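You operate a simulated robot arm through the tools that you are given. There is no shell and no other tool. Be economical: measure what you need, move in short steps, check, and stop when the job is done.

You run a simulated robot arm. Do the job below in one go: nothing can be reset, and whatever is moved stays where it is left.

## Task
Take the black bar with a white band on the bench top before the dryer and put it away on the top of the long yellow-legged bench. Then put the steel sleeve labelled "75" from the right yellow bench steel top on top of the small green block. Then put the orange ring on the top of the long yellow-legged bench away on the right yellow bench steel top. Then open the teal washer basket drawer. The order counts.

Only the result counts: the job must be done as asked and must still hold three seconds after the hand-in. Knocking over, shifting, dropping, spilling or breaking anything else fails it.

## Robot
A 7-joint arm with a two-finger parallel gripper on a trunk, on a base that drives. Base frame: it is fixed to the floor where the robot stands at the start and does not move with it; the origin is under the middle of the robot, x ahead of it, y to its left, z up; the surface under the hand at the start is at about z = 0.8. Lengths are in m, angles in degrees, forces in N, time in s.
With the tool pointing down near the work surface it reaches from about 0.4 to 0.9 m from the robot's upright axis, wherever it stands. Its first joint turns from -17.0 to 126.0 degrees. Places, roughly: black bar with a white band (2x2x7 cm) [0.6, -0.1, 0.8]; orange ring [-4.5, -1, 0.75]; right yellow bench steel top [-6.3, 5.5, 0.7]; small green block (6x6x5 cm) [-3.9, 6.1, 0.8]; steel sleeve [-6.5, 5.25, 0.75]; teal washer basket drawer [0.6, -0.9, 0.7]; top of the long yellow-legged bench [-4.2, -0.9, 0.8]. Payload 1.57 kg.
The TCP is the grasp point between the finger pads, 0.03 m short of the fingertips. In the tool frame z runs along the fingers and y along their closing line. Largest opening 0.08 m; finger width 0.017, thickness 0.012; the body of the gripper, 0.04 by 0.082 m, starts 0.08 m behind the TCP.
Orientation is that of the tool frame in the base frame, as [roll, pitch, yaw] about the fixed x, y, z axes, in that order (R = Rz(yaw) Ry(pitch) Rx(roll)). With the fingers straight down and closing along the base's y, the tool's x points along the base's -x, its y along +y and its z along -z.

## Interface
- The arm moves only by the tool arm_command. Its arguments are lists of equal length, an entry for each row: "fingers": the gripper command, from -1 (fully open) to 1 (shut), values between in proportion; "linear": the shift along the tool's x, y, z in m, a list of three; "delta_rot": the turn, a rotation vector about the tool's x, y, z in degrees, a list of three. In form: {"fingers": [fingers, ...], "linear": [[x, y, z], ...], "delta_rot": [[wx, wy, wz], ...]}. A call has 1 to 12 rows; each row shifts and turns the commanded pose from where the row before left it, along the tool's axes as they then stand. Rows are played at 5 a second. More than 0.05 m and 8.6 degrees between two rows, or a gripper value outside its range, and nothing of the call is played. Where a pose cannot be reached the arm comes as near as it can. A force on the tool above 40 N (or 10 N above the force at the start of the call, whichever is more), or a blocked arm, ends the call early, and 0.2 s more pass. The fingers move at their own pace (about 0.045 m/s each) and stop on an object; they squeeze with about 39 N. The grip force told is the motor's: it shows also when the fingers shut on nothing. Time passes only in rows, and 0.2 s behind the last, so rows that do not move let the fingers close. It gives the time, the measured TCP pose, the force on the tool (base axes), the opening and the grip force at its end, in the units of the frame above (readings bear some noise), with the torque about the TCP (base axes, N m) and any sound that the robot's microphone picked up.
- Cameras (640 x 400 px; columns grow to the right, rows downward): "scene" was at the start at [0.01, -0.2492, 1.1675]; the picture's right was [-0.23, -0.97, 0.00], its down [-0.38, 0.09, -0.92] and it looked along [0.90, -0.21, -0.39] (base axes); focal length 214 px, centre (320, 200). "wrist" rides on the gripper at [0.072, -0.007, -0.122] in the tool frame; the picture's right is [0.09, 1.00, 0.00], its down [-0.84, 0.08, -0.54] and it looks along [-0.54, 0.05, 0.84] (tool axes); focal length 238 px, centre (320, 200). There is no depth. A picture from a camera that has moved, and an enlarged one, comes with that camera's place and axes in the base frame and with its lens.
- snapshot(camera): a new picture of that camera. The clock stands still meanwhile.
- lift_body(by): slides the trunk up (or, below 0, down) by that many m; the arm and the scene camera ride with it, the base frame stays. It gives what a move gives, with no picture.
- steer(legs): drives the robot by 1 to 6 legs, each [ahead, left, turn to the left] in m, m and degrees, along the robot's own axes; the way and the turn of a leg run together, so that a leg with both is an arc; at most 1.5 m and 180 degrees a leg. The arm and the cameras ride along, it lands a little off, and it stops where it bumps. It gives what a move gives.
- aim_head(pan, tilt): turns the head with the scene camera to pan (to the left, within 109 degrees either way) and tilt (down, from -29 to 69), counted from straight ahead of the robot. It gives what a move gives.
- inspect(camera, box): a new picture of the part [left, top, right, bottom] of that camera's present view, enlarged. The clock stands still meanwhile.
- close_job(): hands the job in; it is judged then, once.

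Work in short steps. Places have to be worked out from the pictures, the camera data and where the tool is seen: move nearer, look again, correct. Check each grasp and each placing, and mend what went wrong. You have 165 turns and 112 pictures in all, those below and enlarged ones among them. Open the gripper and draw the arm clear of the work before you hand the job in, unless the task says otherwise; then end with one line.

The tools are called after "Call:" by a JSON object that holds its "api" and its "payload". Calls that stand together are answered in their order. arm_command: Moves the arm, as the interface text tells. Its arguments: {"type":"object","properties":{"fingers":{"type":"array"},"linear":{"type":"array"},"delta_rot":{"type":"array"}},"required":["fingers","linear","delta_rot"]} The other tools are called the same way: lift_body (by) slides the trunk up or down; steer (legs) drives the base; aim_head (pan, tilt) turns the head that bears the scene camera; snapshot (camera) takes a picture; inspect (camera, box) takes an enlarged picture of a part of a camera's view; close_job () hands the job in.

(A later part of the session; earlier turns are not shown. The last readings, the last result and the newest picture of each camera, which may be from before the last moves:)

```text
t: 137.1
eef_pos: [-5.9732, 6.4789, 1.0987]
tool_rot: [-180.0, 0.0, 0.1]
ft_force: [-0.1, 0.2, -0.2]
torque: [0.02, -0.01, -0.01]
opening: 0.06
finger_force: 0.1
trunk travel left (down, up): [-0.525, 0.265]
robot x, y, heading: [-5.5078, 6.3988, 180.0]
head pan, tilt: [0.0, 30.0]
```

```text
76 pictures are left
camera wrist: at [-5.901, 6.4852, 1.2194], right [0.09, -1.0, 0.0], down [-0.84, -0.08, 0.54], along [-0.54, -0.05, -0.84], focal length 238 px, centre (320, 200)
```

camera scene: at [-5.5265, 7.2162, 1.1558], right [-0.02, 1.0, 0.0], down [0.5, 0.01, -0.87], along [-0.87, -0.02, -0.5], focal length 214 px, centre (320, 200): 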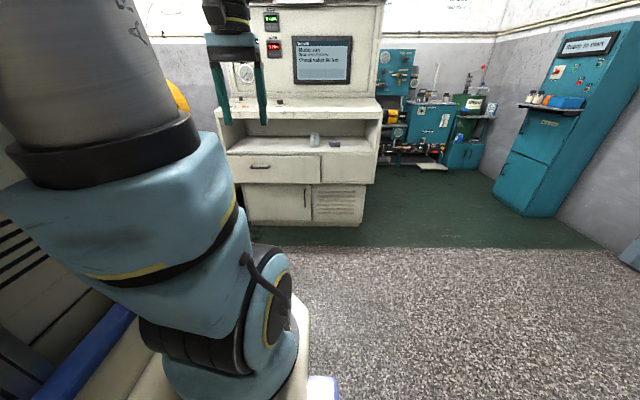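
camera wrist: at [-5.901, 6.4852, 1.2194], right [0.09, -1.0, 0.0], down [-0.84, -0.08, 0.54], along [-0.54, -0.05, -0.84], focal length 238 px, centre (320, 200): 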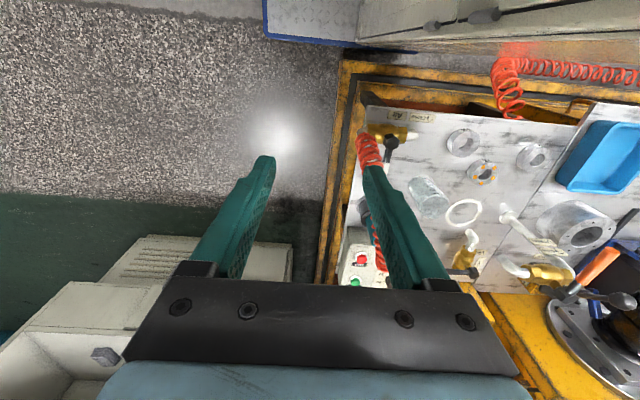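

The gap to the bench frame is about 5 cm and the top edge is at x≈-5.99. I'll strafe on left, backing 1–2 cm for margin from the hose.

Call:
{"api": "steer", "payload": {"legs": [[-0.02, 0.6, 0]]}}

Call:
{"api": "snapshot", "payload": {"camera": "wrist"}}

Call:
{"api": "snapshot", "payload": {"camera": "scene"}}

```text
t: 140.5
eef_pos: [-5.9515, 5.8746, 1.0988]
tool_rot: [-180.0, 0.0, 0.9]
ft_force: [-0.3, -0.3, 0.2]
torque: [0.03, 0.01, -0.01]
opening: 0.0602
finger_force: 0.1
trunk travel left (down, up): [-0.525, 0.265]
robot x, y, heading: [-5.4841, 5.7998, -179.4]
head pan, tilt: [0.0, 30.0]
```

```text
75 pictures are left
camera wrist: at [-5.8783, 5.8822, 1.2194], right [0.11, -0.99, 0.0], down [-0.84, -0.09, 0.54], along [-0.54, -0.06, -0.84], focal length 238 px, centre (320, 200)
```

wrist: 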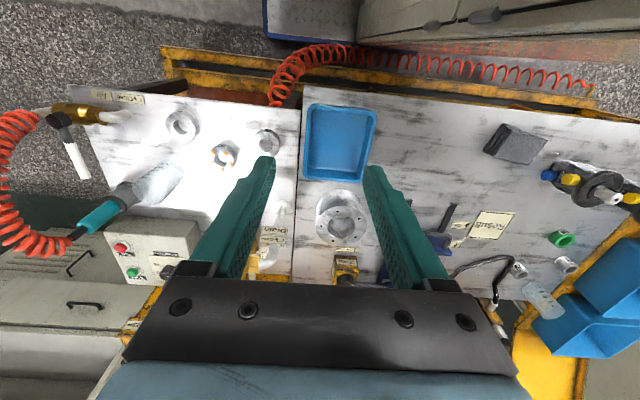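

```text
74 pictures are left
camera scene: at [-5.4966, 6.0326, 1.1558], right [-0.01, 1.0, 0.0], down [0.5, 0.01, -0.87], along [-0.87, -0.01, -0.5], focal length 214 px, centre (320, 200)
```

scene: 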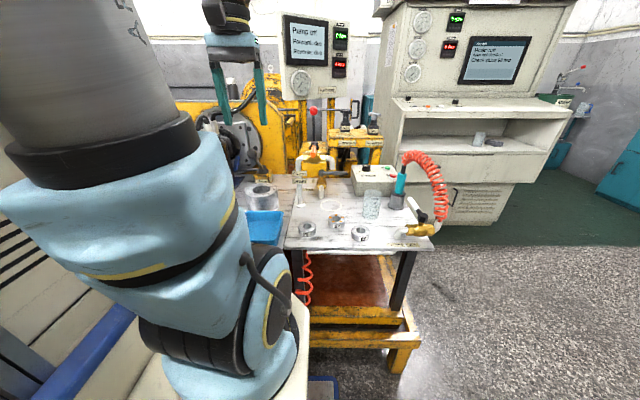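

Candidate sleeves are at the right of the wrist view; I'll enlarge there to read the labels.

Call:
{"api": "inspect", "payload": {"camera": "wrist", "box": [480, 220, 640, 320]}}

Call:
{"api": "inspect", "payload": {"camera": "wrist", "box": [140, 90, 300, 190]}}

```text
4.00 times, centred on (560, 270) of wrist
camera zoom: at [-5.8783, 5.8822, 1.2194], right [0.11, -0.99, 0.0], down [-0.84, -0.09, 0.54], along [-0.54, -0.06, -0.84], focal length 953 px, centre (-640, -80)
```

zoom: 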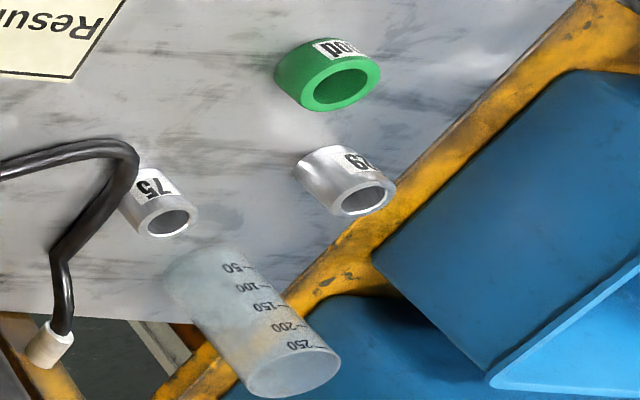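

```text
4.00 times, centred on (220, 140) of wrist
camera zoom: at [-5.8783, 5.8822, 1.2194], right [0.11, -0.99, 0.0], down [-0.84, -0.09, 0.54], along [-0.54, -0.06, -0.84], focal length 953 px, centre (720, 440)
```

zoom: 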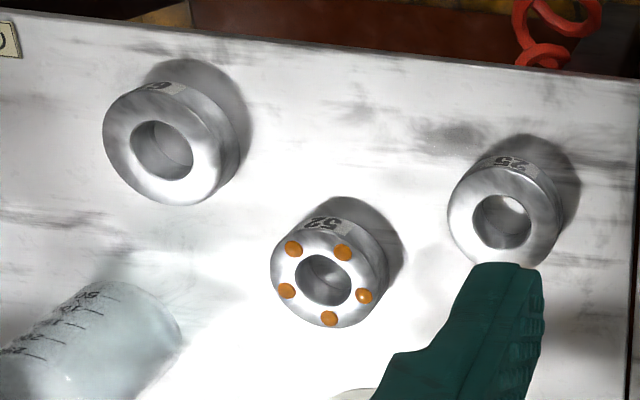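

Sleeve "75" stands at about (-6.37, 5.25) beside a black hose, with the "62"-like one and a beaker nearby. I'll strafe to y≈5.3 for a near view.

Call:
{"api": "steer", "payload": {"legs": [[0.0, 0.48, -0.6]]}}

Call:
{"api": "snapshot", "payload": {"camera": "wrist"}}

Call:
{"api": "snapshot", "payload": {"camera": "scene"}}

```text
t: 143.2
eef_pos: [-5.9459, 5.4118, 1.0974]
tool_rot: [179.9, 0.0, 0.4]
ft_force: [-0.4, 0.8, 0.0]
torque: [0.01, 0.02, -0.04]
opening: 0.0599
finger_force: 0.0
trunk travel left (down, up): [-0.525, 0.265]
robot x, y, heading: [-5.4781, 5.3387, -179.7]
head pan, tilt: [0.0, 30.0]
```

```text
71 pictures are left
camera wrist: at [-5.8728, 5.419, 1.2194], right [0.1, -0.99, 0.0], down [-0.84, -0.08, 0.54], along [-0.54, -0.05, -0.84], focal length 238 px, centre (320, 200)
```

wrist: 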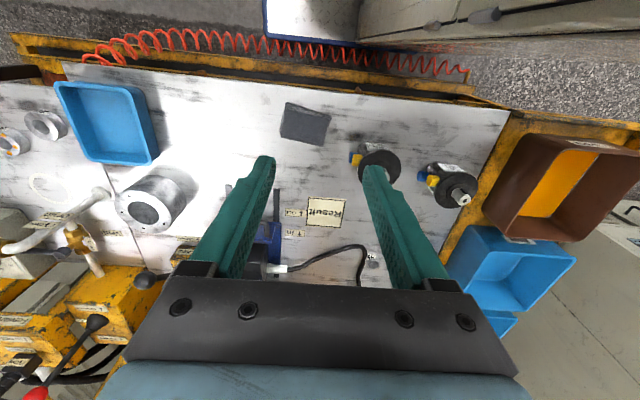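

```text
70 pictures are left
camera scene: at [-5.4902, 5.5669, 1.1558], right [-0.01, 1.0, 0.0], down [0.5, 0.0, -0.87], along [-0.87, -0.01, -0.5], focal length 214 px, centre (320, 200)
```

scene: 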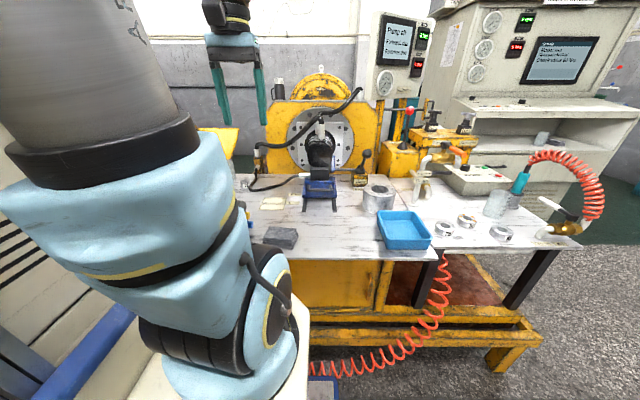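

The sleeve measures (-6.366, 5.23), within reach (~0.89 m). I'll bring the hand forward at height for a closer look.

Call:
{"api": "arm_command", "payload": {"fingers": [-1, -1, -1, -1, -1], "linear": [[-0.04, 0.02, 0], [-0.04, 0.02, 0], [-0.04, 0.02, 0], [-0.04, 0.02, 0], [-0.04, 0.02, 0]], "delta_rot": [[0, 0, 0], [0, 0, 0], [0, 0, 0], [0, 0, 0], [0, 0, 0]]}}

Call:
{"api": "snapshot", "payload": {"camera": "wrist"}}

Call:
{"api": "inspect", "payload": {"camera": "wrist", "box": [270, 130, 430, 230]}}

```text
t: 144.4
eef_pos: [-6.1448, 5.3125, 1.0988]
tool_rot: [-179.9, 0.1, 0.4]
ft_force: [0.6, 1.0, 1.1]
torque: [-0.01, 0.02, 0.0]
opening: 0.0799
finger_force: 0.0
trunk travel left (down, up): [-0.525, 0.265]
robot x, y, heading: [-5.4748, 5.3404, -179.5]
head pan, tilt: [0.0, 30.0]
```

```text
69 pictures are left
camera wrist: at [-6.0723, 5.3189, 1.2193], right [0.1, -1.0, 0.0], down [-0.84, -0.08, 0.54], along [-0.54, -0.05, -0.84], focal length 238 px, centre (320, 200)
```

wrist: 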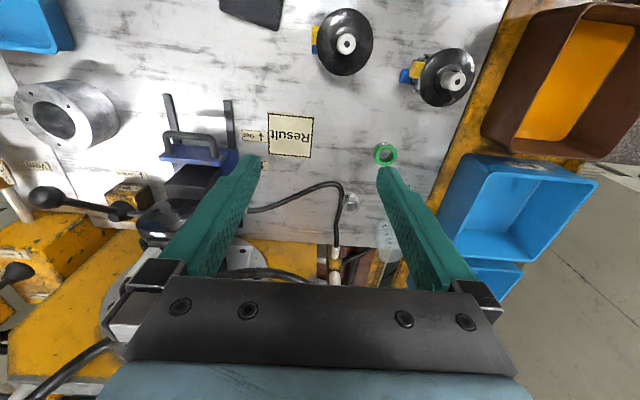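

```text
4.00 times, centred on (350, 180) of wrist
camera zoom: at [-6.0723, 5.3189, 1.2193], right [0.1, -1.0, 0.0], down [-0.84, -0.08, 0.54], along [-0.54, -0.05, -0.84], focal length 953 px, centre (200, 280)
```

zoom: 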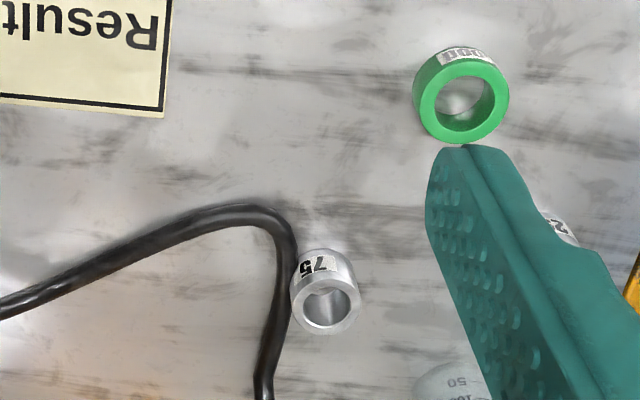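

Sleeve "75": centre about (-6.377, 5.216), OD about 35 mm, height about 30 mm, table at z≈0.73, with the hose touching its +y side. So I'll grip roughly along x (tool yaw ~75°), fingers clear of the hose. First I move over it.

Call:
{"api": "arm_command", "payload": {"fingers": [-1, -1, -1, -1, -1, -1], "linear": [[-0.04, 0.017, 0], [-0.04, 0.016, 0], [-0.04, 0.016, 0], [-0.04, 0.016, 0], [-0.04, 0.016, 0], [-0.032, 0.016, 0]], "delta_rot": [[0, 0, 0], [0, 0, 0], [0, 0, 0], [0, 0, 0], [0, 0, 0], [0, 0, 0]]}}

Call:
{"api": "arm_command", "payload": {"fingers": [-0.45, -0.45, -0.45, -0.45, -0.45, -0.45, -0.45, -0.45, -0.45, -0.45], "linear": [[0, 0, 0.01], [0, 0, 0.01], [0, 0, 0.01], [0, 0, 0.01], [0, 0, 0.01], [0, 0, 0.01], [0, 0, 0.01], [0, 0, 0.01], [0, 0, 0.01], [0, 0, 0]], "delta_rot": [[0, 0, -8.3], [0, 0, -8.3], [0, 0, -8.3], [0, 0, -8.3], [0, 0, -8.3], [0, 0, -8.3], [0, 0, -8.3], [0, 0, -8.3], [0, 0, -8.2], [0, 0, 0]]}}

Call:
{"api": "snapshot", "payload": {"camera": "wrist"}}

```text
t: 145.8
eef_pos: [-6.2715, 5.2412, 1.0865]
tool_rot: [-180.0, 0.0, 0.6]
ft_force: [-0.2, 0.2, 0.5]
torque: [-0.02, -0.01, -0.01]
opening: 0.0796
finger_force: 0.1
out of reach, approached as far as the arm can: row 4, 5, 6
trunk travel left (down, up): [-0.525, 0.265]
robot x, y, heading: [-5.4801, 5.3353, -179.6]
head pan, tilt: [0.0, 30.0]
```

```text
t: 148.1
eef_pos: [-6.2722, 5.2423, 0.9958]
tool_rot: [179.9, -0.1, 75.1]
ft_force: [-0.4, -0.4, 0.7]
torque: [-0.01, 0.0, 0.02]
opening: 0.058
finger_force: 0.0
trunk travel left (down, up): [-0.525, 0.265]
robot x, y, heading: [-5.4766, 5.3362, -179.5]
head pan, tilt: [0.0, 30.0]
```

```text
67 pictures are left
camera wrist: at [-6.2608, 5.3128, 1.1164], right [0.99, -0.17, 0.0], down [-0.14, -0.83, 0.54], along [-0.09, -0.53, -0.84], focal length 238 px, centre (320, 200)
```

wrist: 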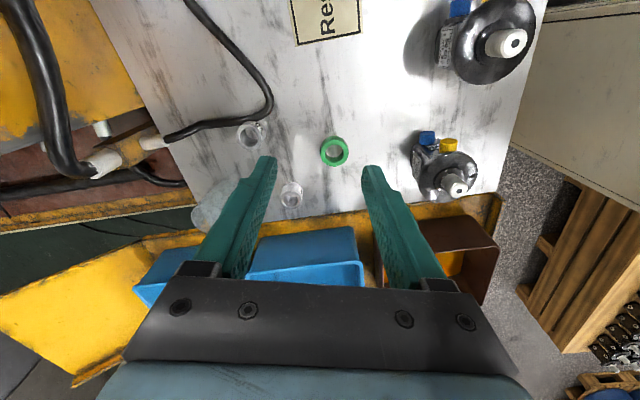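

Reach at this height is limited. I'll lower the trunk by 0.15 m (the fingers are over free table) to gain reach.

Call:
{"api": "lift_body", "payload": {"by": -0.15}}

Call:
{"api": "arm_command", "payload": {"fingers": [-0.45, -0.45, -0.45, -0.45], "linear": [[0, -0.03, 0], [0, -0.03, 0], [0.0, -0.02, 0], [0, -0.02, 0]], "delta_rot": [[0, 0, 0], [0, 0, 0], [0, 0, 0], [0, 0, 0]]}}

Call:
{"api": "snapshot", "payload": {"camera": "wrist"}}

```text
t: 149.8
eef_pos: [-6.2726, 5.2419, 0.8457]
tool_rot: [180.0, 0.0, 75.0]
ft_force: [-0.5, 0.6, 0.8]
torque: [0.01, -0.03, 0.03]
opening: 0.058
finger_force: 0.1
trunk travel left (down, up): [-0.375, 0.415]
robot x, y, heading: [-5.4776, 5.3365, -179.7]
head pan, tilt: [0.0, 30.0]
```

```text
t: 150.8
eef_pos: [-6.3246, 5.2643, 0.8404]
tool_rot: [180.0, -0.1, 75.1]
ft_force: [-0.4, -0.2, 0.9]
torque: [-0.01, 0.02, -0.03]
opening: 0.0579
finger_force: 0.0
out of reach, approached as far as the arm can: row 2, 3, 4
trunk travel left (down, up): [-0.375, 0.415]
robot x, y, heading: [-5.4739, 5.3365, -179.7]
head pan, tilt: [0.0, 30.0]
```

```text
66 pictures are left
camera wrist: at [-6.3125, 5.3364, 0.9616], right [0.99, -0.17, 0.0], down [-0.14, -0.83, 0.54], along [-0.09, -0.53, -0.84], focal length 238 px, centre (320, 200)
```

wrist: 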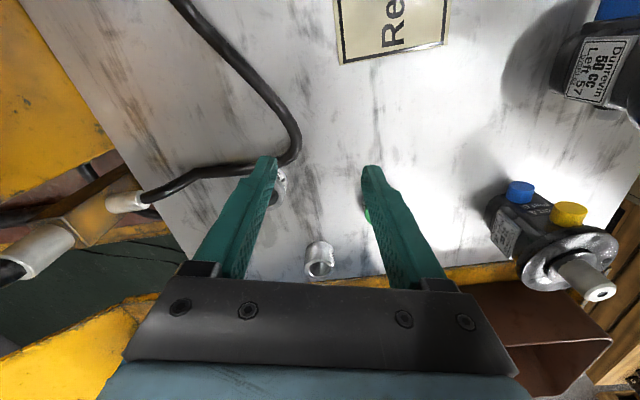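

Reach is better low relative to the shoulder, so the trunk should go up instead. I'll draw back a little, raise the trunk 0.3 m, and then bring the hand down.

Call:
{"api": "arm_command", "payload": {"fingers": [-0.45, -0.45], "linear": [[0.0, 0.03, 0], [0.0, 0.03, 0]], "delta_rot": [[0, 0, 0], [0, 0, 0]]}}

Call:
{"api": "lift_body", "payload": {"by": 0.3}}

Call:
{"api": "arm_command", "payload": {"fingers": [-0.45, -0.45, -0.45, -0.45, -0.45, -0.45, -0.45], "linear": [[0, 0, 0.045], [0, 0, 0.045], [0, 0, 0.045], [0, 0, 0.045], [0, 0, 0.045], [0, 0, 0.045], [0, 0, 0.0]], "delta_rot": [[0, 0, 0], [0, 0, 0], [0, 0, 0], [0, 0, 0], [0, 0, 0], [0, 0, 0], [0, 0, 0]]}}

```text
t: 151.4
eef_pos: [-6.2672, 5.2484, 0.8404]
tool_rot: [180.0, 0.0, 75.0]
ft_force: [0.1, 0.5, -0.3]
torque: [0.0, -0.03, -0.02]
opening: 0.058
finger_force: 0.0
trunk travel left (down, up): [-0.375, 0.415]
robot x, y, heading: [-5.4764, 5.3385, -179.5]
head pan, tilt: [0.0, 30.0]
```

```text
t: 154.4
eef_pos: [-6.2674, 5.2473, 1.1401]
tool_rot: [180.0, 0.0, 75.0]
ft_force: [0.1, 0.1, 0.3]
torque: [0.04, 0.05, 0.0]
opening: 0.0578
finger_force: 0.0
trunk travel left (down, up): [-0.675, 0.115]
robot x, y, heading: [-5.4787, 5.3378, -179.6]
head pan, tilt: [0.0, 30.0]
```

```text
t: 156.0
eef_pos: [-6.268, 5.2489, 0.8713]
tool_rot: [-180.0, -0.1, 75.0]
ft_force: [0.5, 0.4, -0.1]
torque: [0.01, 0.02, 0.01]
opening: 0.0581
finger_force: 0.0
trunk travel left (down, up): [-0.675, 0.115]
robot x, y, heading: [-5.4777, 5.3335, -179.4]
head pan, tilt: [0.0, 30.0]
```

Now I extend over the sleeve at z≈0.84.

Call:
{"api": "arm_command", "payload": {"fingers": [-0.45, -0.45, -0.45, -0.45], "linear": [[-0.02, -0.033, 0.015], [-0.02, -0.033, 0.015], [-0.02, -0.034, 0], [0, 0, 0]], "delta_rot": [[0, 0, 0], [0, 0, 0], [0, 0, 0], [0, 0, 0]]}}

Call:
{"api": "snapshot", "payload": {"camera": "wrist"}}

```text
t: 157.0
eef_pos: [-6.3594, 5.2216, 0.8408]
tool_rot: [-179.9, -0.1, 75.1]
ft_force: [-0.1, 0.1, -0.2]
torque: [0.01, 0.01, 0.01]
opening: 0.0579
finger_force: 0.0
out of reach, approached as far as the arm can: row 3
trunk travel left (down, up): [-0.675, 0.115]
robot x, y, heading: [-5.4796, 5.3334, -179.8]
head pan, tilt: [0.0, 30.0]
```

```text
65 pictures are left
camera wrist: at [-6.3472, 5.2922, 0.961], right [0.99, -0.17, 0.0], down [-0.14, -0.83, 0.54], along [-0.09, -0.53, -0.84], focal length 238 px, centre (320, 200)
```

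wrist: 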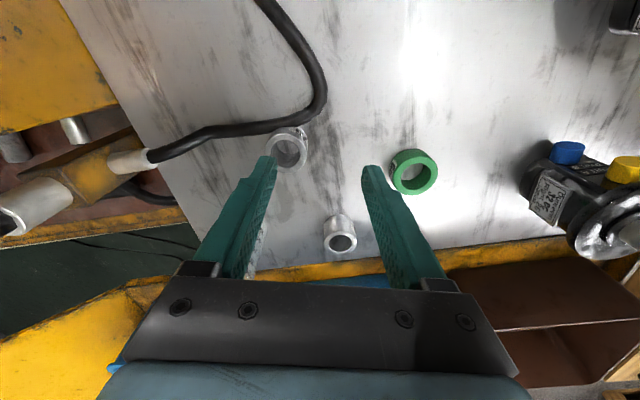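

About 2 cm short. I'll raise the trunk another 0.1 m, lower the hand correspondingly and try again.

Call:
{"api": "lift_body", "payload": {"by": 0.11}}

Call:
{"api": "arm_command", "payload": {"fingers": [-0.45, -0.45, -0.45, -0.45, -0.45, -0.45], "linear": [[0, 0, 0.04], [0, 0, 0.04], [0, 0, 0.04], [-0.01, -0.01, 0], [0, -0.01, 0], [0, 0, 0]], "delta_rot": [[0, 0, 0], [0, 0, 0], [0, 0, 0], [0, 0, 0], [0, 0, 0], [0, 0, 0]]}}

```text
t: 158.4
eef_pos: [-6.3599, 5.2211, 0.9502]
tool_rot: [180.0, 0.0, 75.1]
ft_force: [-0.2, -0.5, 0.7]
torque: [-0.01, 0.01, 0.02]
opening: 0.0579
finger_force: 0.2
trunk travel left (down, up): [-0.785, 0.005]
robot x, y, heading: [-5.4761, 5.3347, -179.7]
head pan, tilt: [0.0, 30.0]
```

```text
t: 159.8
eef_pos: [-6.3476, 5.2248, 0.8321]
tool_rot: [179.9, 0.0, 74.9]
ft_force: [0.4, -0.8, 0.0]
torque: [-0.02, 0.01, 0.01]
opening: 0.0579
finger_force: 0.0
out of reach, approached as far as the arm can: row 2, 3, 4, 5
trunk travel left (down, up): [-0.785, 0.005]
robot x, y, heading: [-5.4787, 5.3366, -179.7]
head pan, tilt: [0.0, 30.0]
```

Too low again; the best relative height is about 0.75. The real fix is to drive 3–4 cm closer, so first I look down at the gap in front of my deck.

Call:
{"api": "arm_command", "payload": {"fingers": [-0.45, -0.45, -0.45], "linear": [[0, 0.03, -0.03], [0, 0.03, -0.03], [0, 0.03, -0.03]], "delta_rot": [[0, 0, 0], [0, 0, 0], [0, 0, 0]]}}

Call:
{"api": "aim_head", "payload": {"pan": 0, "tilt": 69}}

Call:
{"api": "snapshot", "payload": {"camera": "scene"}}

```text
t: 160.6
eef_pos: [-6.2632, 5.2003, 0.9205]
tool_rot: [180.0, -0.1, 74.9]
ft_force: [0.3, -0.3, -0.5]
torque: [0.0, -0.07, -0.02]
opening: 0.058
finger_force: 0.0
trunk travel left (down, up): [-0.785, 0.005]
robot x, y, heading: [-5.4803, 5.3358, -179.5]
head pan, tilt: [0.0, 30.0]
```

```text
t: 161.7
eef_pos: [-6.262, 5.2017, 0.9197]
tool_rot: [-179.9, 0.0, 75.0]
ft_force: [0.2, 0.1, 0.2]
torque: [0.02, 0.0, -0.02]
opening: 0.0583
finger_force: 0.1
trunk travel left (down, up): [-0.785, 0.005]
robot x, y, heading: [-5.4823, 5.3359, -179.6]
head pan, tilt: [0.0, 68.8]
```

```text
64 pictures are left
camera scene: at [-5.4557, 5.5672, 1.3644], right [-0.01, 1.0, 0.0], down [0.93, 0.01, -0.36], along [-0.36, 0.0, -0.93], focal length 214 px, centre (320, 200)
```

scene: 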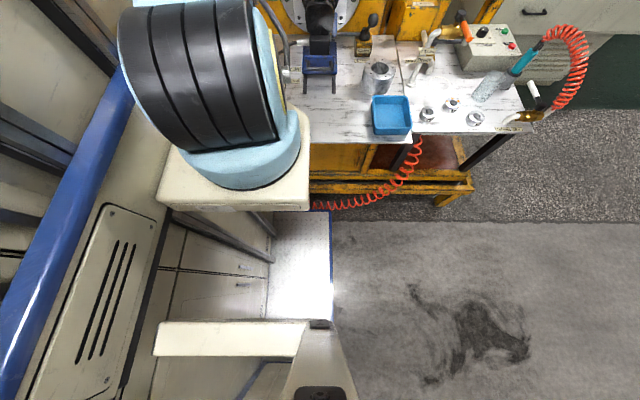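

The hose lies about 2.5 cm ahead of my deck, so only about 1.5 cm forward is safe. But shifting 0.1 m left lines me up with the sleeve and saves reach. I'll lift the hand, compensate sideways, drive, and set the trunk to about +0.07.

Call:
{"api": "arm_command", "payload": {"fingers": [-0.45, -0.45, -0.45, -0.45], "linear": [[0.03, 0.0, -0.035], [0.03, 0, -0.035], [0.03, 0, -0.035], [0.0, 0.02, -0.03]], "delta_rot": [[0, 0, 0], [0, 0, 0], [0, 0, 0], [0, 0, 0]]}}

Call:
{"api": "steer", "payload": {"legs": [[0.015, 0.1, -0.3]]}}

Call:
{"api": "lift_body", "payload": {"by": -0.19}}

Call:
{"api": "snapshot", "payload": {"camera": "wrist"}}

```text
t: 162.7
eef_pos: [-6.2207, 5.2823, 1.0553]
tool_rot: [-180.0, 0.0, 75.1]
ft_force: [-0.5, -0.7, -0.6]
torque: [-0.01, -0.03, 0.0]
opening: 0.058
finger_force: 0.0
trunk travel left (down, up): [-0.785, 0.005]
robot x, y, heading: [-5.4753, 5.3348, -179.5]
head pan, tilt: [0.0, 68.8]
```

```text
t: 163.8
eef_pos: [-6.2339, 5.1818, 1.0561]
tool_rot: [179.9, -0.1, 74.8]
ft_force: [-0.2, 0.0, -0.3]
torque: [0.03, 0.0, -0.01]
opening: 0.0581
finger_force: 0.0
trunk travel left (down, up): [-0.785, 0.005]
robot x, y, heading: [-5.493, 5.2322, -179.9]
head pan, tilt: [0.0, 68.8]
```

```text
t: 165.9
eef_pos: [-6.2343, 5.1835, 0.8659]
tool_rot: [179.9, 0.0, 74.7]
ft_force: [0.7, 0.9, 0.0]
torque: [-0.01, -0.01, 0.02]
opening: 0.058
finger_force: 0.0
trunk travel left (down, up): [-0.595, 0.195]
robot x, y, heading: [-5.489, 5.2298, -179.7]
head pan, tilt: [0.0, 68.8]
```

```text
63 pictures are left
camera wrist: at [-6.221, 5.2541, 0.986], right [0.98, -0.17, 0.0], down [-0.15, -0.83, 0.54], along [-0.09, -0.53, -0.84], focal length 238 px, centre (320, 200)
```

wrist: 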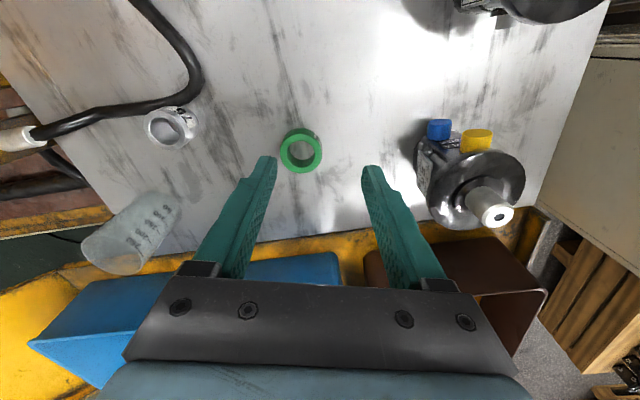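

Refined: the sleeve is at (-6.374, 5.216) and the hose edge at y≈5.234 runs along x. Closing exactly along x (yaw 90) leaves about 1 cm each side. I'll rotate and extend over it.

Call:
{"api": "arm_command", "payload": {"fingers": [-0.45, -0.45, -0.45, -0.45, -0.45, -0.45, -0.45], "linear": [[0, 0, 0], [0, 0, 0], [0.008, -0.035, 0], [0.008, -0.035, 0], [0.008, -0.035, 0.0], [0.007, -0.035, 0.03], [0, 0, 0]], "delta_rot": [[0, 0, -7.6], [0, 0, -7.6], [0, 0, 0], [0, 0, 0], [0, 0, 0], [0, 0, 0], [0, 0, 0]]}}

Call:
{"api": "snapshot", "payload": {"camera": "wrist"}}

```text
t: 167.5
eef_pos: [-6.3743, 5.2158, 0.8354]
tool_rot: [180.0, 0.0, 89.9]
ft_force: [0.5, -0.2, 0.0]
torque: [-0.01, 0.0, 0.02]
opening: 0.058
finger_force: 0.0
trunk travel left (down, up): [-0.595, 0.195]
robot x, y, heading: [-5.4917, 5.2299, -180.0]
head pan, tilt: [0.0, 68.8]
```

```text
62 pictures are left
camera wrist: at [-6.3805, 5.2878, 0.9561], right [1.0, 0.09, 0.0], down [0.08, -0.84, 0.54], along [0.05, -0.54, -0.84], focal length 238 px, centre (320, 200)
```

wrist: 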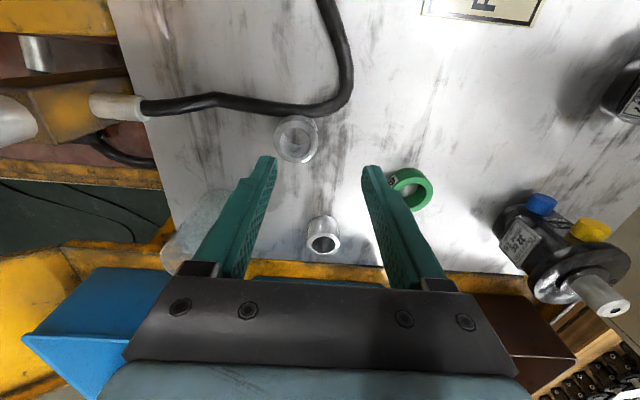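

Comparing views, the table top is nearer z≈0.705 and the sleeve centre (-6.395, 5.211). I'll correct and lower to 0.785, then check.

Call:
{"api": "arm_command", "payload": {"fingers": [-0.45, -0.45, -0.45, -0.45], "linear": [[-0.007, -0.021, 0], [0, 0, 0.025], [0, 0, 0.025], [0, 0, 0]], "delta_rot": [[0, 0, 0], [0, 0, 0], [0, 0, 0], [0, 0, 0]]}}

Call:
{"api": "snapshot", "payload": {"camera": "wrist"}}

```text
t: 168.5
eef_pos: [-6.3968, 5.2079, 0.7858]
tool_rot: [-180.0, 0.0, 89.9]
ft_force: [0.5, -0.2, -0.9]
torque: [0.04, -0.01, 0.01]
opening: 0.0579
finger_force: 0.1
trunk travel left (down, up): [-0.595, 0.195]
robot x, y, heading: [-5.4893, 5.2308, -180.0]
head pan, tilt: [0.0, 68.8]
```

```text
61 pictures are left
camera wrist: at [-6.4016, 5.2792, 0.9072], right [1.0, 0.09, 0.0], down [0.08, -0.84, 0.54], along [0.05, -0.54, -0.84], focal length 238 px, centre (320, 200)
```

wrist: 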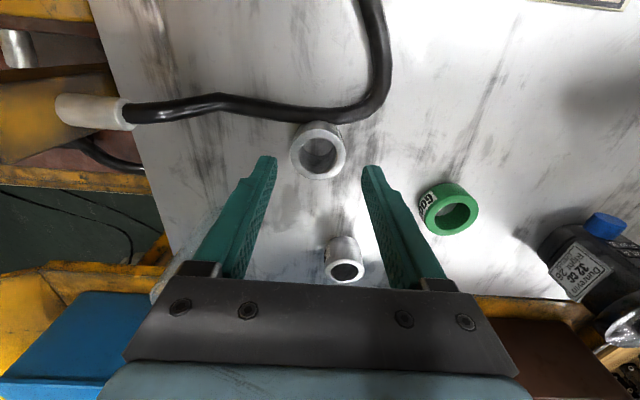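

Centred (OD about 42 mm), with fingers clear of the hose. I'll descend to about 0.741 and close.

Call:
{"api": "arm_command", "payload": {"fingers": [-0.45, -0.45, -0.45, -0.45], "linear": [[0, 0, 0.02], [0, 0, 0.015], [0, 0, 0.009], [0, 0, 0]], "delta_rot": [[0, 0, 0], [0, 0, 0], [0, 0, 0], [0, 0, 0]]}}

Call:
{"api": "snapshot", "payload": {"camera": "wrist"}}

```text
t: 169.5
eef_pos: [-6.3955, 5.2077, 0.742]
tool_rot: [179.9, 0.0, 89.8]
ft_force: [0.7, -0.6, -0.3]
torque: [0.0, 0.0, 0.02]
opening: 0.0577
finger_force: 0.0
trunk travel left (down, up): [-0.595, 0.195]
robot x, y, heading: [-5.4968, 5.2342, -179.7]
head pan, tilt: [0.0, 68.8]
```

```text
60 pictures are left
camera wrist: at [-6.4017, 5.279, 0.8633], right [1.0, 0.09, 0.0], down [0.08, -0.84, 0.54], along [0.05, -0.54, -0.84], focal length 238 px, centre (320, 200)
```

wrist: 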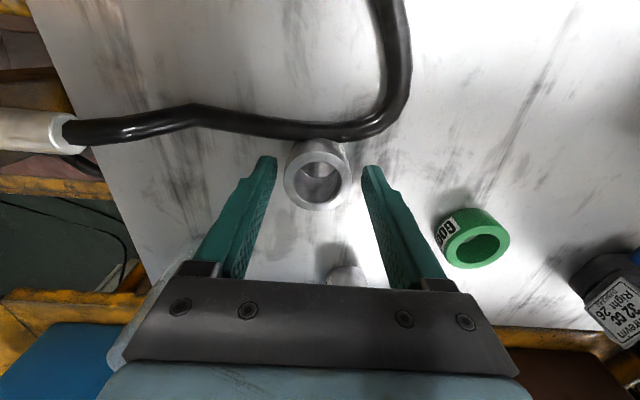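

The sleeve sits between the fingers. I'll close.

Call:
{"api": "arm_command", "payload": {"fingers": [0, 0.5, 1, 1, 1], "linear": [[0, 0, 0], [0, 0, 0], [0, 0, 0], [0, 0, 0], [0, 0, 0]], "delta_rot": [[0, 0, 0], [0, 0, 0], [0, 0, 0], [0, 0, 0], [0, 0, 0]]}}

```text
t: 170.7
eef_pos: [-6.3952, 5.2064, 0.7421]
tool_rot: [179.9, 0.1, 89.9]
ft_force: [0.1, 0.5, 1.6]
torque: [0.08, 0.01, -0.03]
opening: 0.0413
finger_force: 39.3
trunk travel left (down, up): [-0.595, 0.195]
robot x, y, heading: [-5.49, 5.2328, -179.9]
head pan, tilt: [0.0, 68.8]
```

Gripped at 41 mm. I'll lift straight 6 cm, then rise while drawing back.

Call:
{"api": "arm_command", "payload": {"fingers": [1, 1, 1, 1, 1, 1, 1, 1, 1, 1, 1], "linear": [[0, 0, -0.02], [0, 0, -0.04], [0, 0.02, -0.04], [0, 0.035, -0.03], [0, 0.035, -0.03], [0, 0.035, -0.03], [0, 0.035, -0.03], [0, 0.035, -0.03], [0, 0.035, -0.03], [0, 0.035, -0.03], [0, 0.035, -0.03]], "delta_rot": [[0, 0, 0], [0, 0, 0], [0, 0, 0], [0, 0, 0], [0, 0, 0], [0, 0, 0], [0, 0, 0], [0, 0, 0], [0, 0, 0], [0, 0, 0], [0, 0, 0]]}}

Call:
{"api": "snapshot", "payload": {"camera": "wrist"}}

```text
t: 173.1
eef_pos: [-6.0978, 5.2058, 1.079]
tool_rot: [179.9, 0.1, 90.0]
ft_force: [-0.5, 0.2, -1.9]
torque: [-0.02, -0.05, 0.03]
opening: 0.0412
finger_force: 38.4
trunk travel left (down, up): [-0.595, 0.195]
robot x, y, heading: [-5.4911, 5.2333, -179.7]
head pan, tilt: [0.0, 68.8]
```

```text
59 pictures are left
camera wrist: at [-6.104, 5.2778, 1.2006], right [1.0, 0.09, 0.0], down [0.08, -0.84, 0.54], along [0.05, -0.54, -0.84], focal length 238 px, centre (320, 200)
```

wrist: 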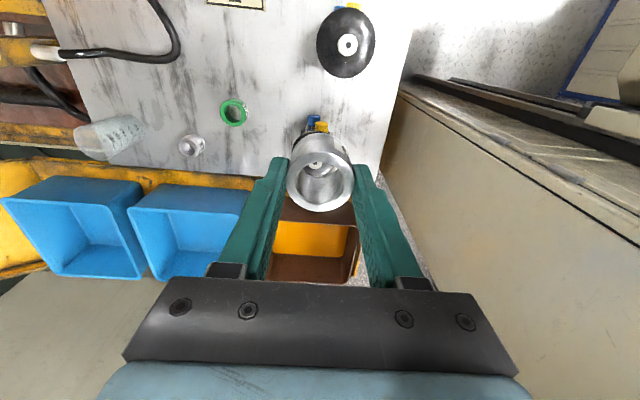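

The sleeve is held. I'll retract, turn the tool back, and strafe right out of the aisle to y≈7.1.

Call:
{"api": "arm_command", "payload": {"fingers": [1, 1, 1, 1, 1, 1, 1, 1, 1, 1, 1, 1], "linear": [[0, 0.04, 0], [0, 0.04, 0], [0, 0.04, 0], [0, 0, 0], [0, 0, 0], [0, 0, 0], [0, 0, 0], [0, 0, 0], [0, 0, 0], [0, 0, 0], [0, 0, 0], [0, 0, 0]], "delta_rot": [[0, 0, 0], [0, 0, 8.2], [0, 0, 8.2], [0, 0, 8.2], [0, 0, 8.2], [0, 0, 8.2], [0, 0, 8.2], [0, 0, 8.2], [0, 0, 8.2], [0, 0, 8.2], [0, 0, 8.2], [0, 0, 8.2]]}}

Call:
{"api": "steer", "payload": {"legs": [[0, -1.3, 0], [0, -0.6, 0], [-0.05, 0, 0]]}}

Call:
{"api": "aim_head", "payload": {"pan": -109, "tilt": 15}}

Call:
{"api": "snapshot", "payload": {"camera": "scene"}}

```text
t: 175.7
eef_pos: [-5.9752, 5.2006, 1.0807]
tool_rot: [-179.9, -0.1, -0.3]
ft_force: [0.2, -1.0, -1.9]
torque: [-0.03, 0.01, -0.01]
opening: 0.0412
finger_force: 38.9
trunk travel left (down, up): [-0.595, 0.195]
robot x, y, heading: [-5.4916, 5.2342, -179.9]
head pan, tilt: [0.0, 68.8]
```

```text
t: 185.8
eef_pos: [-5.9011, 7.1076, 1.0818]
tool_rot: [180.0, 0.0, -1.6]
ft_force: [0.7, -0.4, -2.9]
torque: [0.0, 0.02, -0.03]
opening: 0.0409
finger_force: 39.1
trunk travel left (down, up): [-0.595, 0.195]
robot x, y, heading: [-5.4202, 7.1297, 178.6]
head pan, tilt: [0.0, 68.8]
```

```text
t: 187.6
eef_pos: [-5.9023, 7.108, 1.0807]
tool_rot: [180.0, 0.0, -1.6]
ft_force: [-0.3, -0.9, -2.1]
torque: [0.02, 0.0, 0.0]
opening: 0.0406
finger_force: 39.1
trunk travel left (down, up): [-0.595, 0.195]
robot x, y, heading: [-5.4152, 7.1296, 178.5]
head pan, tilt: [-108.9, 15.0]
```

```text
58 pictures are left
camera scene: at [-5.3013, 7.4464, 1.25], right [0.94, -0.34, 0.0], down [-0.09, -0.24, -0.97], along [0.33, 0.91, -0.26], focal length 214 px, centre (320, 200)
```

scene: 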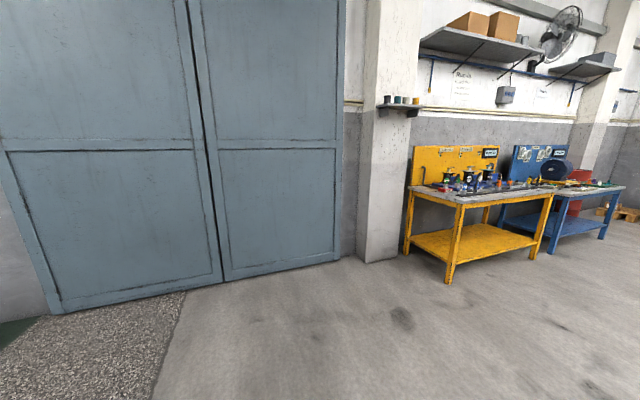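

The space north of the tables is open. I'll turn left to face -y and look at the orange-legged table.

Call:
{"api": "steer", "payload": {"legs": [[0, 0, 91.5], [0, 0.8, 0]]}}

Call:
{"api": "aim_head", "payload": {"pan": 0, "tilt": 25}}

Call:
{"api": "snapshot", "payload": {"camera": "scene"}}

Call:
{"api": "snapshot", "payload": {"camera": "wrist"}}

```text
t: 195.9
eef_pos: [-4.5738, 6.6558, 1.0806]
tool_rot: [180.0, 0.0, 90.1]
ft_force: [0.0, -0.6, -1.2]
torque: [0.05, 0.0, 0.02]
opening: 0.0406
finger_force: 38.9
trunk travel left (down, up): [-0.595, 0.195]
robot x, y, heading: [-4.6091, 7.1378, -89.5]
head pan, tilt: [-108.9, 15.0]
```

```text
t: 197.7
eef_pos: [-4.574, 6.6551, 1.0813]
tool_rot: [180.0, 0.0, 90.1]
ft_force: [0.5, -0.5, -1.5]
torque: [-0.02, 0.02, 0.02]
opening: 0.0406
finger_force: 38.8
trunk travel left (down, up): [-0.595, 0.195]
robot x, y, heading: [-4.6111, 7.1373, -89.3]
head pan, tilt: [0.0, 25.0]
```

```text
57 pictures are left
camera scene: at [-4.8392, 7.1258, 1.2338], right [-1.0, -0.01, 0.0], down [0.0, 0.42, -0.91], along [0.01, -0.91, -0.42], focal length 214 px, centre (320, 200)
```

scene: 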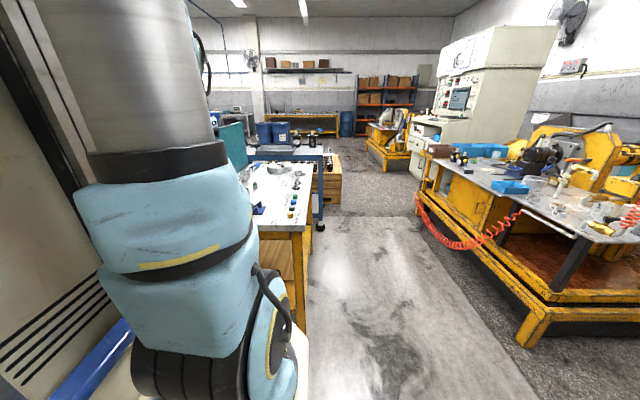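

```text
56 pictures are left
camera wrist: at [-4.5808, 6.7272, 1.2017], right [1.0, 0.09, 0.0], down [0.08, -0.84, 0.54], along [0.05, -0.54, -0.84], focal length 238 px, centre (320, 200)
```

wrist: 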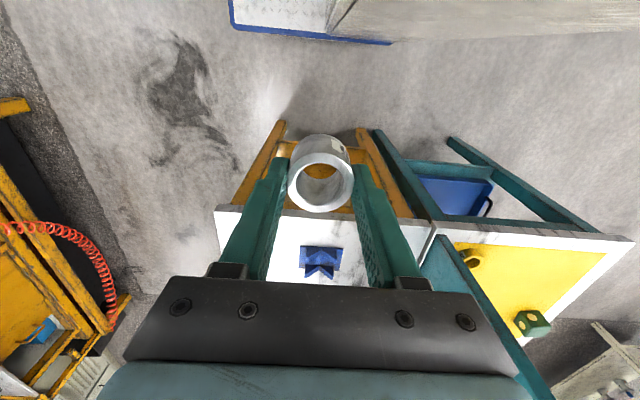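

The green block with dots is at about (-3.93, 6.14) on the adjoining teal-legged table (edge y≈6.41). I'll strafe left 0.65 m and look from above.

Call:
{"api": "steer", "payload": {"legs": [[0, 0.65, -0.6], [0.22, 0, 0]]}}

Call:
{"api": "snapshot", "payload": {"camera": "wrist"}}

Call:
{"api": "snapshot", "payload": {"camera": "scene"}}

```text
t: 202.7
eef_pos: [-3.9382, 6.4262, 1.0818]
tool_rot: [180.0, 0.1, 88.9]
ft_force: [-0.4, 1.2, -2.2]
torque: [-0.03, -0.01, -0.01]
opening: 0.0405
finger_force: 39.8
trunk travel left (down, up): [-0.595, 0.195]
robot x, y, heading: [-3.962, 6.9121, -90.8]
head pan, tilt: [0.0, 25.0]
```

```text
55 pictures are left
camera wrist: at [-3.9441, 6.4979, 1.2017], right [1.0, 0.07, 0.0], down [0.06, -0.84, 0.54], along [0.04, -0.54, -0.84], focal length 238 px, centre (320, 200)
```

wrist: 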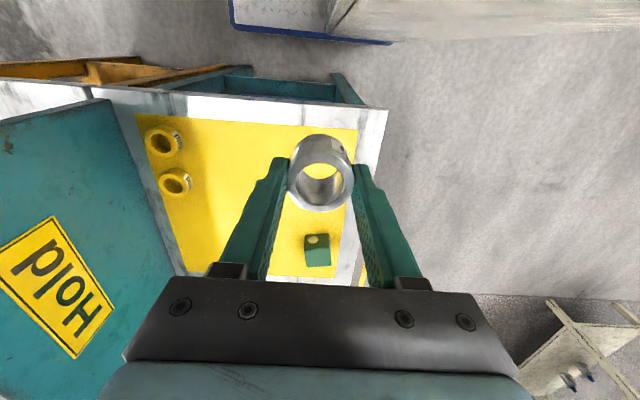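

```text
54 pictures are left
camera scene: at [-4.194, 6.9019, 1.2338], right [-1.0, 0.01, 0.0], down [0.01, 0.42, -0.91], along [-0.01, -0.91, -0.42], focal length 214 px, centre (320, 200)
```

scene: 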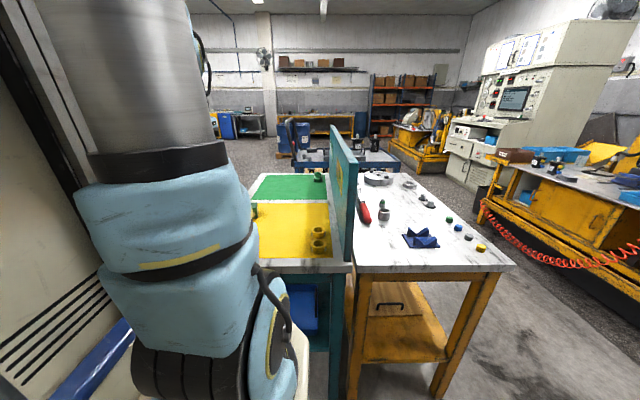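

I'll enlarge the block in both views to confirm its identity and pose.

Call:
{"api": "inspect", "payload": {"camera": "wrist", "box": [260, 200, 388, 280]}}

Call:
{"api": "inspect", "payload": {"camera": "scene", "box": [230, 150, 358, 230]}}

```text
5.00 times, centred on (324, 240) of wrist
camera zoom: at [-3.9441, 6.4979, 1.2017], right [1.0, 0.07, 0.0], down [0.06, -0.84, 0.54], along [0.04, -0.54, -0.84], focal length 1192 px, centre (300, 0)
```

zoom: 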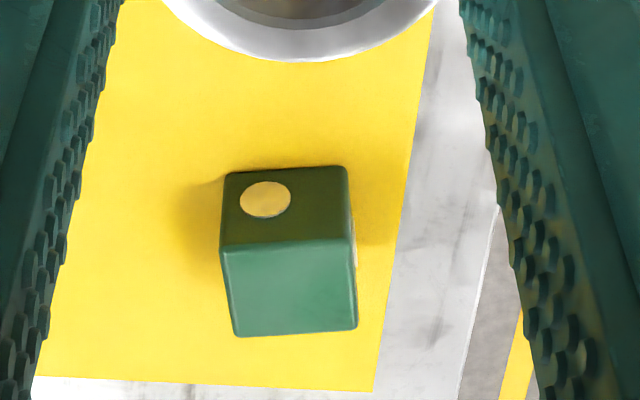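

```text
5.00 times, centred on (294, 190) of scene
camera zoom: at [-4.194, 6.9019, 1.2338], right [-1.0, 0.01, 0.0], down [0.01, 0.42, -0.91], along [-0.01, -0.91, -0.42], focal length 1072 px, centre (450, 250)
```

zoom: 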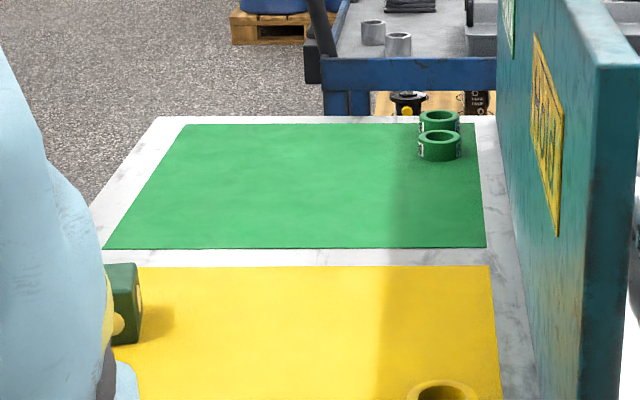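

The other green items are rings; this is the block: top at about z 0.795, centre about (-3.917, 6.072). I'll carry the sleeve over it, staying above at z≈0.93.

Call:
{"api": "arm_command", "payload": {"fingers": [1, 1, 1, 1, 1, 1, 1, 1, 1], "linear": [[-0.0442, 0.0035, 0.0185], [-0.0442, 0.0035, 0.0185], [-0.0442, 0.0035, 0.0185], [-0.0442, 0.0035, 0.0185], [-0.0442, 0.0035, 0.0185], [-0.0442, 0.0035, 0.0185], [-0.0442, 0.0035, 0.0185], [-0.0442, 0.0035, 0.0185], [0, 0, 0]], "delta_rot": [[0, 0, 0], [0, 0, 0], [0, 0, 0], [0, 0, 0], [0, 0, 0], [0, 0, 0], [0, 0, 0], [0, 0, 0], [0, 0, 0]]}}

Call:
{"api": "snapshot", "payload": {"camera": "wrist"}}

Call:
{"api": "snapshot", "payload": {"camera": "scene"}}

```text
t: 204.7
eef_pos: [-3.917, 6.0722, 0.9312]
tool_rot: [-179.9, 0.1, 88.9]
ft_force: [-0.2, -0.1, -2.1]
torque: [-0.01, 0.03, -0.01]
opening: 0.0404
finger_force: 38.8
trunk travel left (down, up): [-0.595, 0.195]
robot x, y, heading: [-3.9651, 6.9081, -90.8]
head pan, tilt: [0.0, 25.0]
```

```text
51 pictures are left
camera wrist: at [-3.9219, 6.1438, 1.0516], right [1.0, 0.07, 0.0], down [0.06, -0.84, 0.54], along [0.04, -0.54, -0.84], focal length 238 px, centre (320, 200)
```

wrist: 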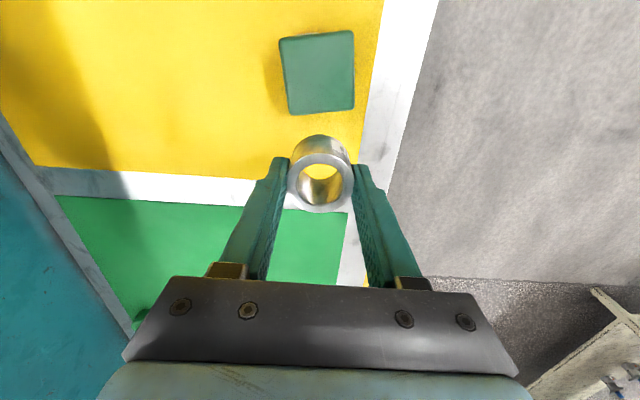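

```text
50 pictures are left
camera scene: at [-4.194, 6.9019, 1.2337], right [-1.0, 0.01, 0.0], down [0.01, 0.42, -0.91], along [-0.01, -0.91, -0.42], focal length 214 px, centre (320, 200)
```

scene: 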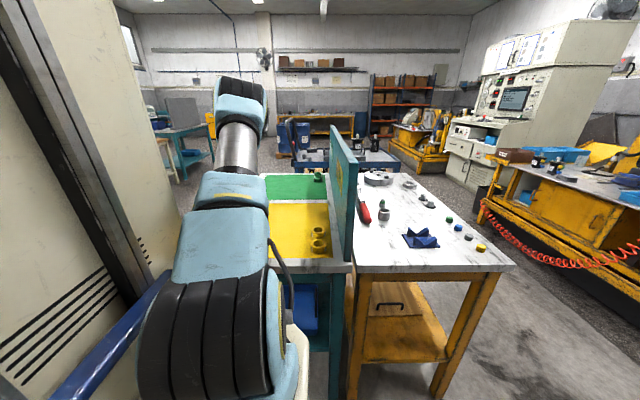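

Triangulating both views, the block top is at z≈0.848 and the centre at (-3.921, 6.127). I'll shift back 5.5 cm at this height and check.

Call:
{"api": "arm_command", "payload": {"fingers": [1, 1, 1], "linear": [[0.028, -0.0025, 0], [0.027, -0.0025, 0], [0, 0, 0]], "delta_rot": [[0, 0, 0], [0, 0, 0], [0, 0, 0]]}}

Call:
{"api": "snapshot", "payload": {"camera": "wrist"}}

```text
t: 205.4
eef_pos: [-3.9203, 6.1274, 0.9345]
tool_rot: [-180.0, 0.0, 88.8]
ft_force: [0.3, -0.7, -2.0]
torque: [-0.01, -0.01, 0.05]
opening: 0.0406
finger_force: 38.9
trunk travel left (down, up): [-0.595, 0.195]
robot x, y, heading: [-3.9631, 6.9091, -90.6]
head pan, tilt: [0.0, 25.0]
```

```text
49 pictures are left
camera wrist: at [-3.9264, 6.1998, 1.054], right [1.0, 0.07, 0.0], down [0.06, -0.84, 0.54], along [0.04, -0.54, -0.84], focal length 238 px, centre (320, 200)
```

wrist: 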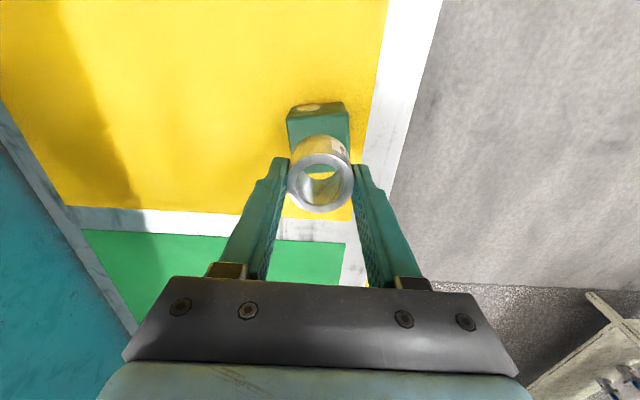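

Height estimates range from 0.81 to 0.85, so I'll find the top by contact. The horizontal position is good (y≈6.122); I'll descend slowly.

Call:
{"api": "arm_command", "payload": {"fingers": [1, 1, 1, 1, 1, 1], "linear": [[-0.005, -0.001, 0.01], [0, 0, 0.01], [0, 0, 0.01], [0, 0, 0.008], [0, 0, 0.006], [0, 0, 0]], "delta_rot": [[0, 0, 0], [0, 0, 0], [0, 0, 0], [0, 0, 0], [0, 0, 0], [0, 0, 0]]}}

Call:
{"api": "snapshot", "payload": {"camera": "wrist"}}

```text
t: 206.8
eef_pos: [-3.9241, 6.1225, 0.8908]
tool_rot: [180.0, 0.2, 88.9]
ft_force: [-1.4, 3.0, 22.6]
torque: [0.53, 0.11, -0.01]
opening: 0.0407
finger_force: 39.2
trunk travel left (down, up): [-0.595, 0.195]
robot x, y, heading: [-3.9648, 6.9104, -90.7]
head pan, tilt: [0.0, 25.0]
```

```text
48 pictures are left
camera wrist: at [-3.9287, 6.1941, 1.0126], right [1.0, 0.07, 0.0], down [0.06, -0.84, 0.55], along [0.04, -0.54, -0.84], focal length 238 px, centre (320, 200)
```

wrist: 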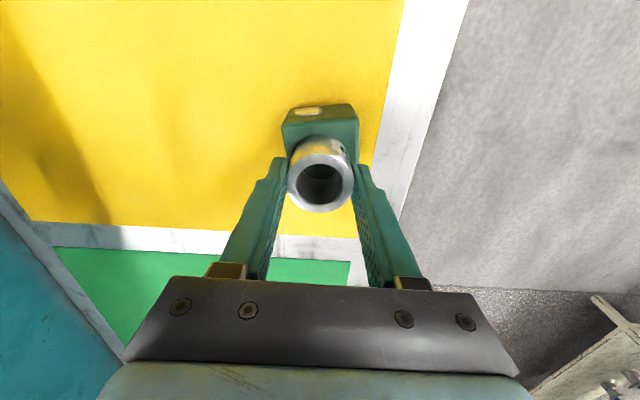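

Contact (23 N) at TCP z 0.891, so the top is ≈0.853, and the sleeve is centred on the block. I'll ease up and release to a small opening, then check.

Call:
{"api": "arm_command", "payload": {"fingers": [1, 0.3, -0.2, -0.45, -0.45], "linear": [[0, 0, -0.002], [0, 0, 0], [0, 0, 0], [0, 0, 0], [0, 0, 0]], "delta_rot": [[0, 0, 0], [0, 0, 0], [0, 0, 0], [0, 0, 0], [0, 0, 0]]}}

Call:
{"api": "arm_command", "payload": {"fingers": [-0.45, -0.45, -0.45, -0.45, -0.45], "linear": [[0, 0, -0.02], [0, 0, -0.04], [0, 0, -0.04], [0.03, 0, -0.04], [0.04, 0, -0.03]], "delta_rot": [[0, 0, 0], [0, 0, 0], [0, 0, 0], [0, 0, 0], [0, 0, 0]]}}

Call:
{"api": "snapshot", "payload": {"camera": "wrist"}}

```text
t: 208.1
eef_pos: [-3.9232, 6.1216, 0.891]
tool_rot: [179.9, -0.1, 88.9]
ft_force: [0.6, 0.1, 0.6]
torque: [-0.01, 0.02, -0.01]
opening: 0.0581
finger_force: 0.1
trunk travel left (down, up): [-0.595, 0.195]
robot x, y, heading: [-3.9646, 6.9065, -90.8]
head pan, tilt: [0.0, 25.0]
```

```text
t: 209.2
eef_pos: [-3.9191, 6.1909, 1.06]
tool_rot: [-180.0, -0.1, 88.9]
ft_force: [-0.3, -0.8, -1.4]
torque: [0.06, -0.06, -0.01]
opening: 0.0581
finger_force: 0.0
trunk travel left (down, up): [-0.595, 0.195]
robot x, y, heading: [-3.9618, 6.9095, -90.7]
head pan, tilt: [0.0, 25.0]
```

```text
47 pictures are left
camera wrist: at [-3.9251, 6.2637, 1.1808], right [1.0, 0.07, 0.0], down [0.06, -0.84, 0.54], along [0.04, -0.54, -0.84], focal length 238 px, centre (320, 200)
```

wrist: 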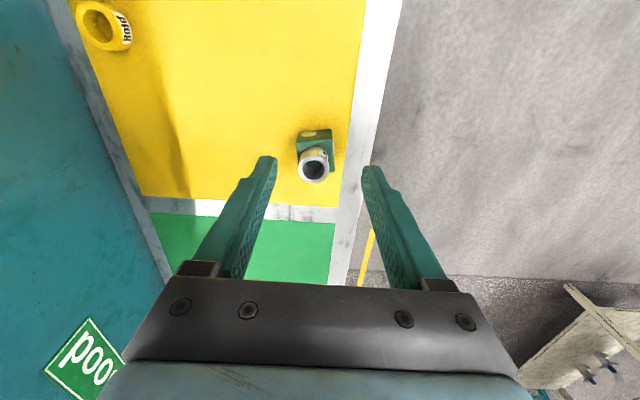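

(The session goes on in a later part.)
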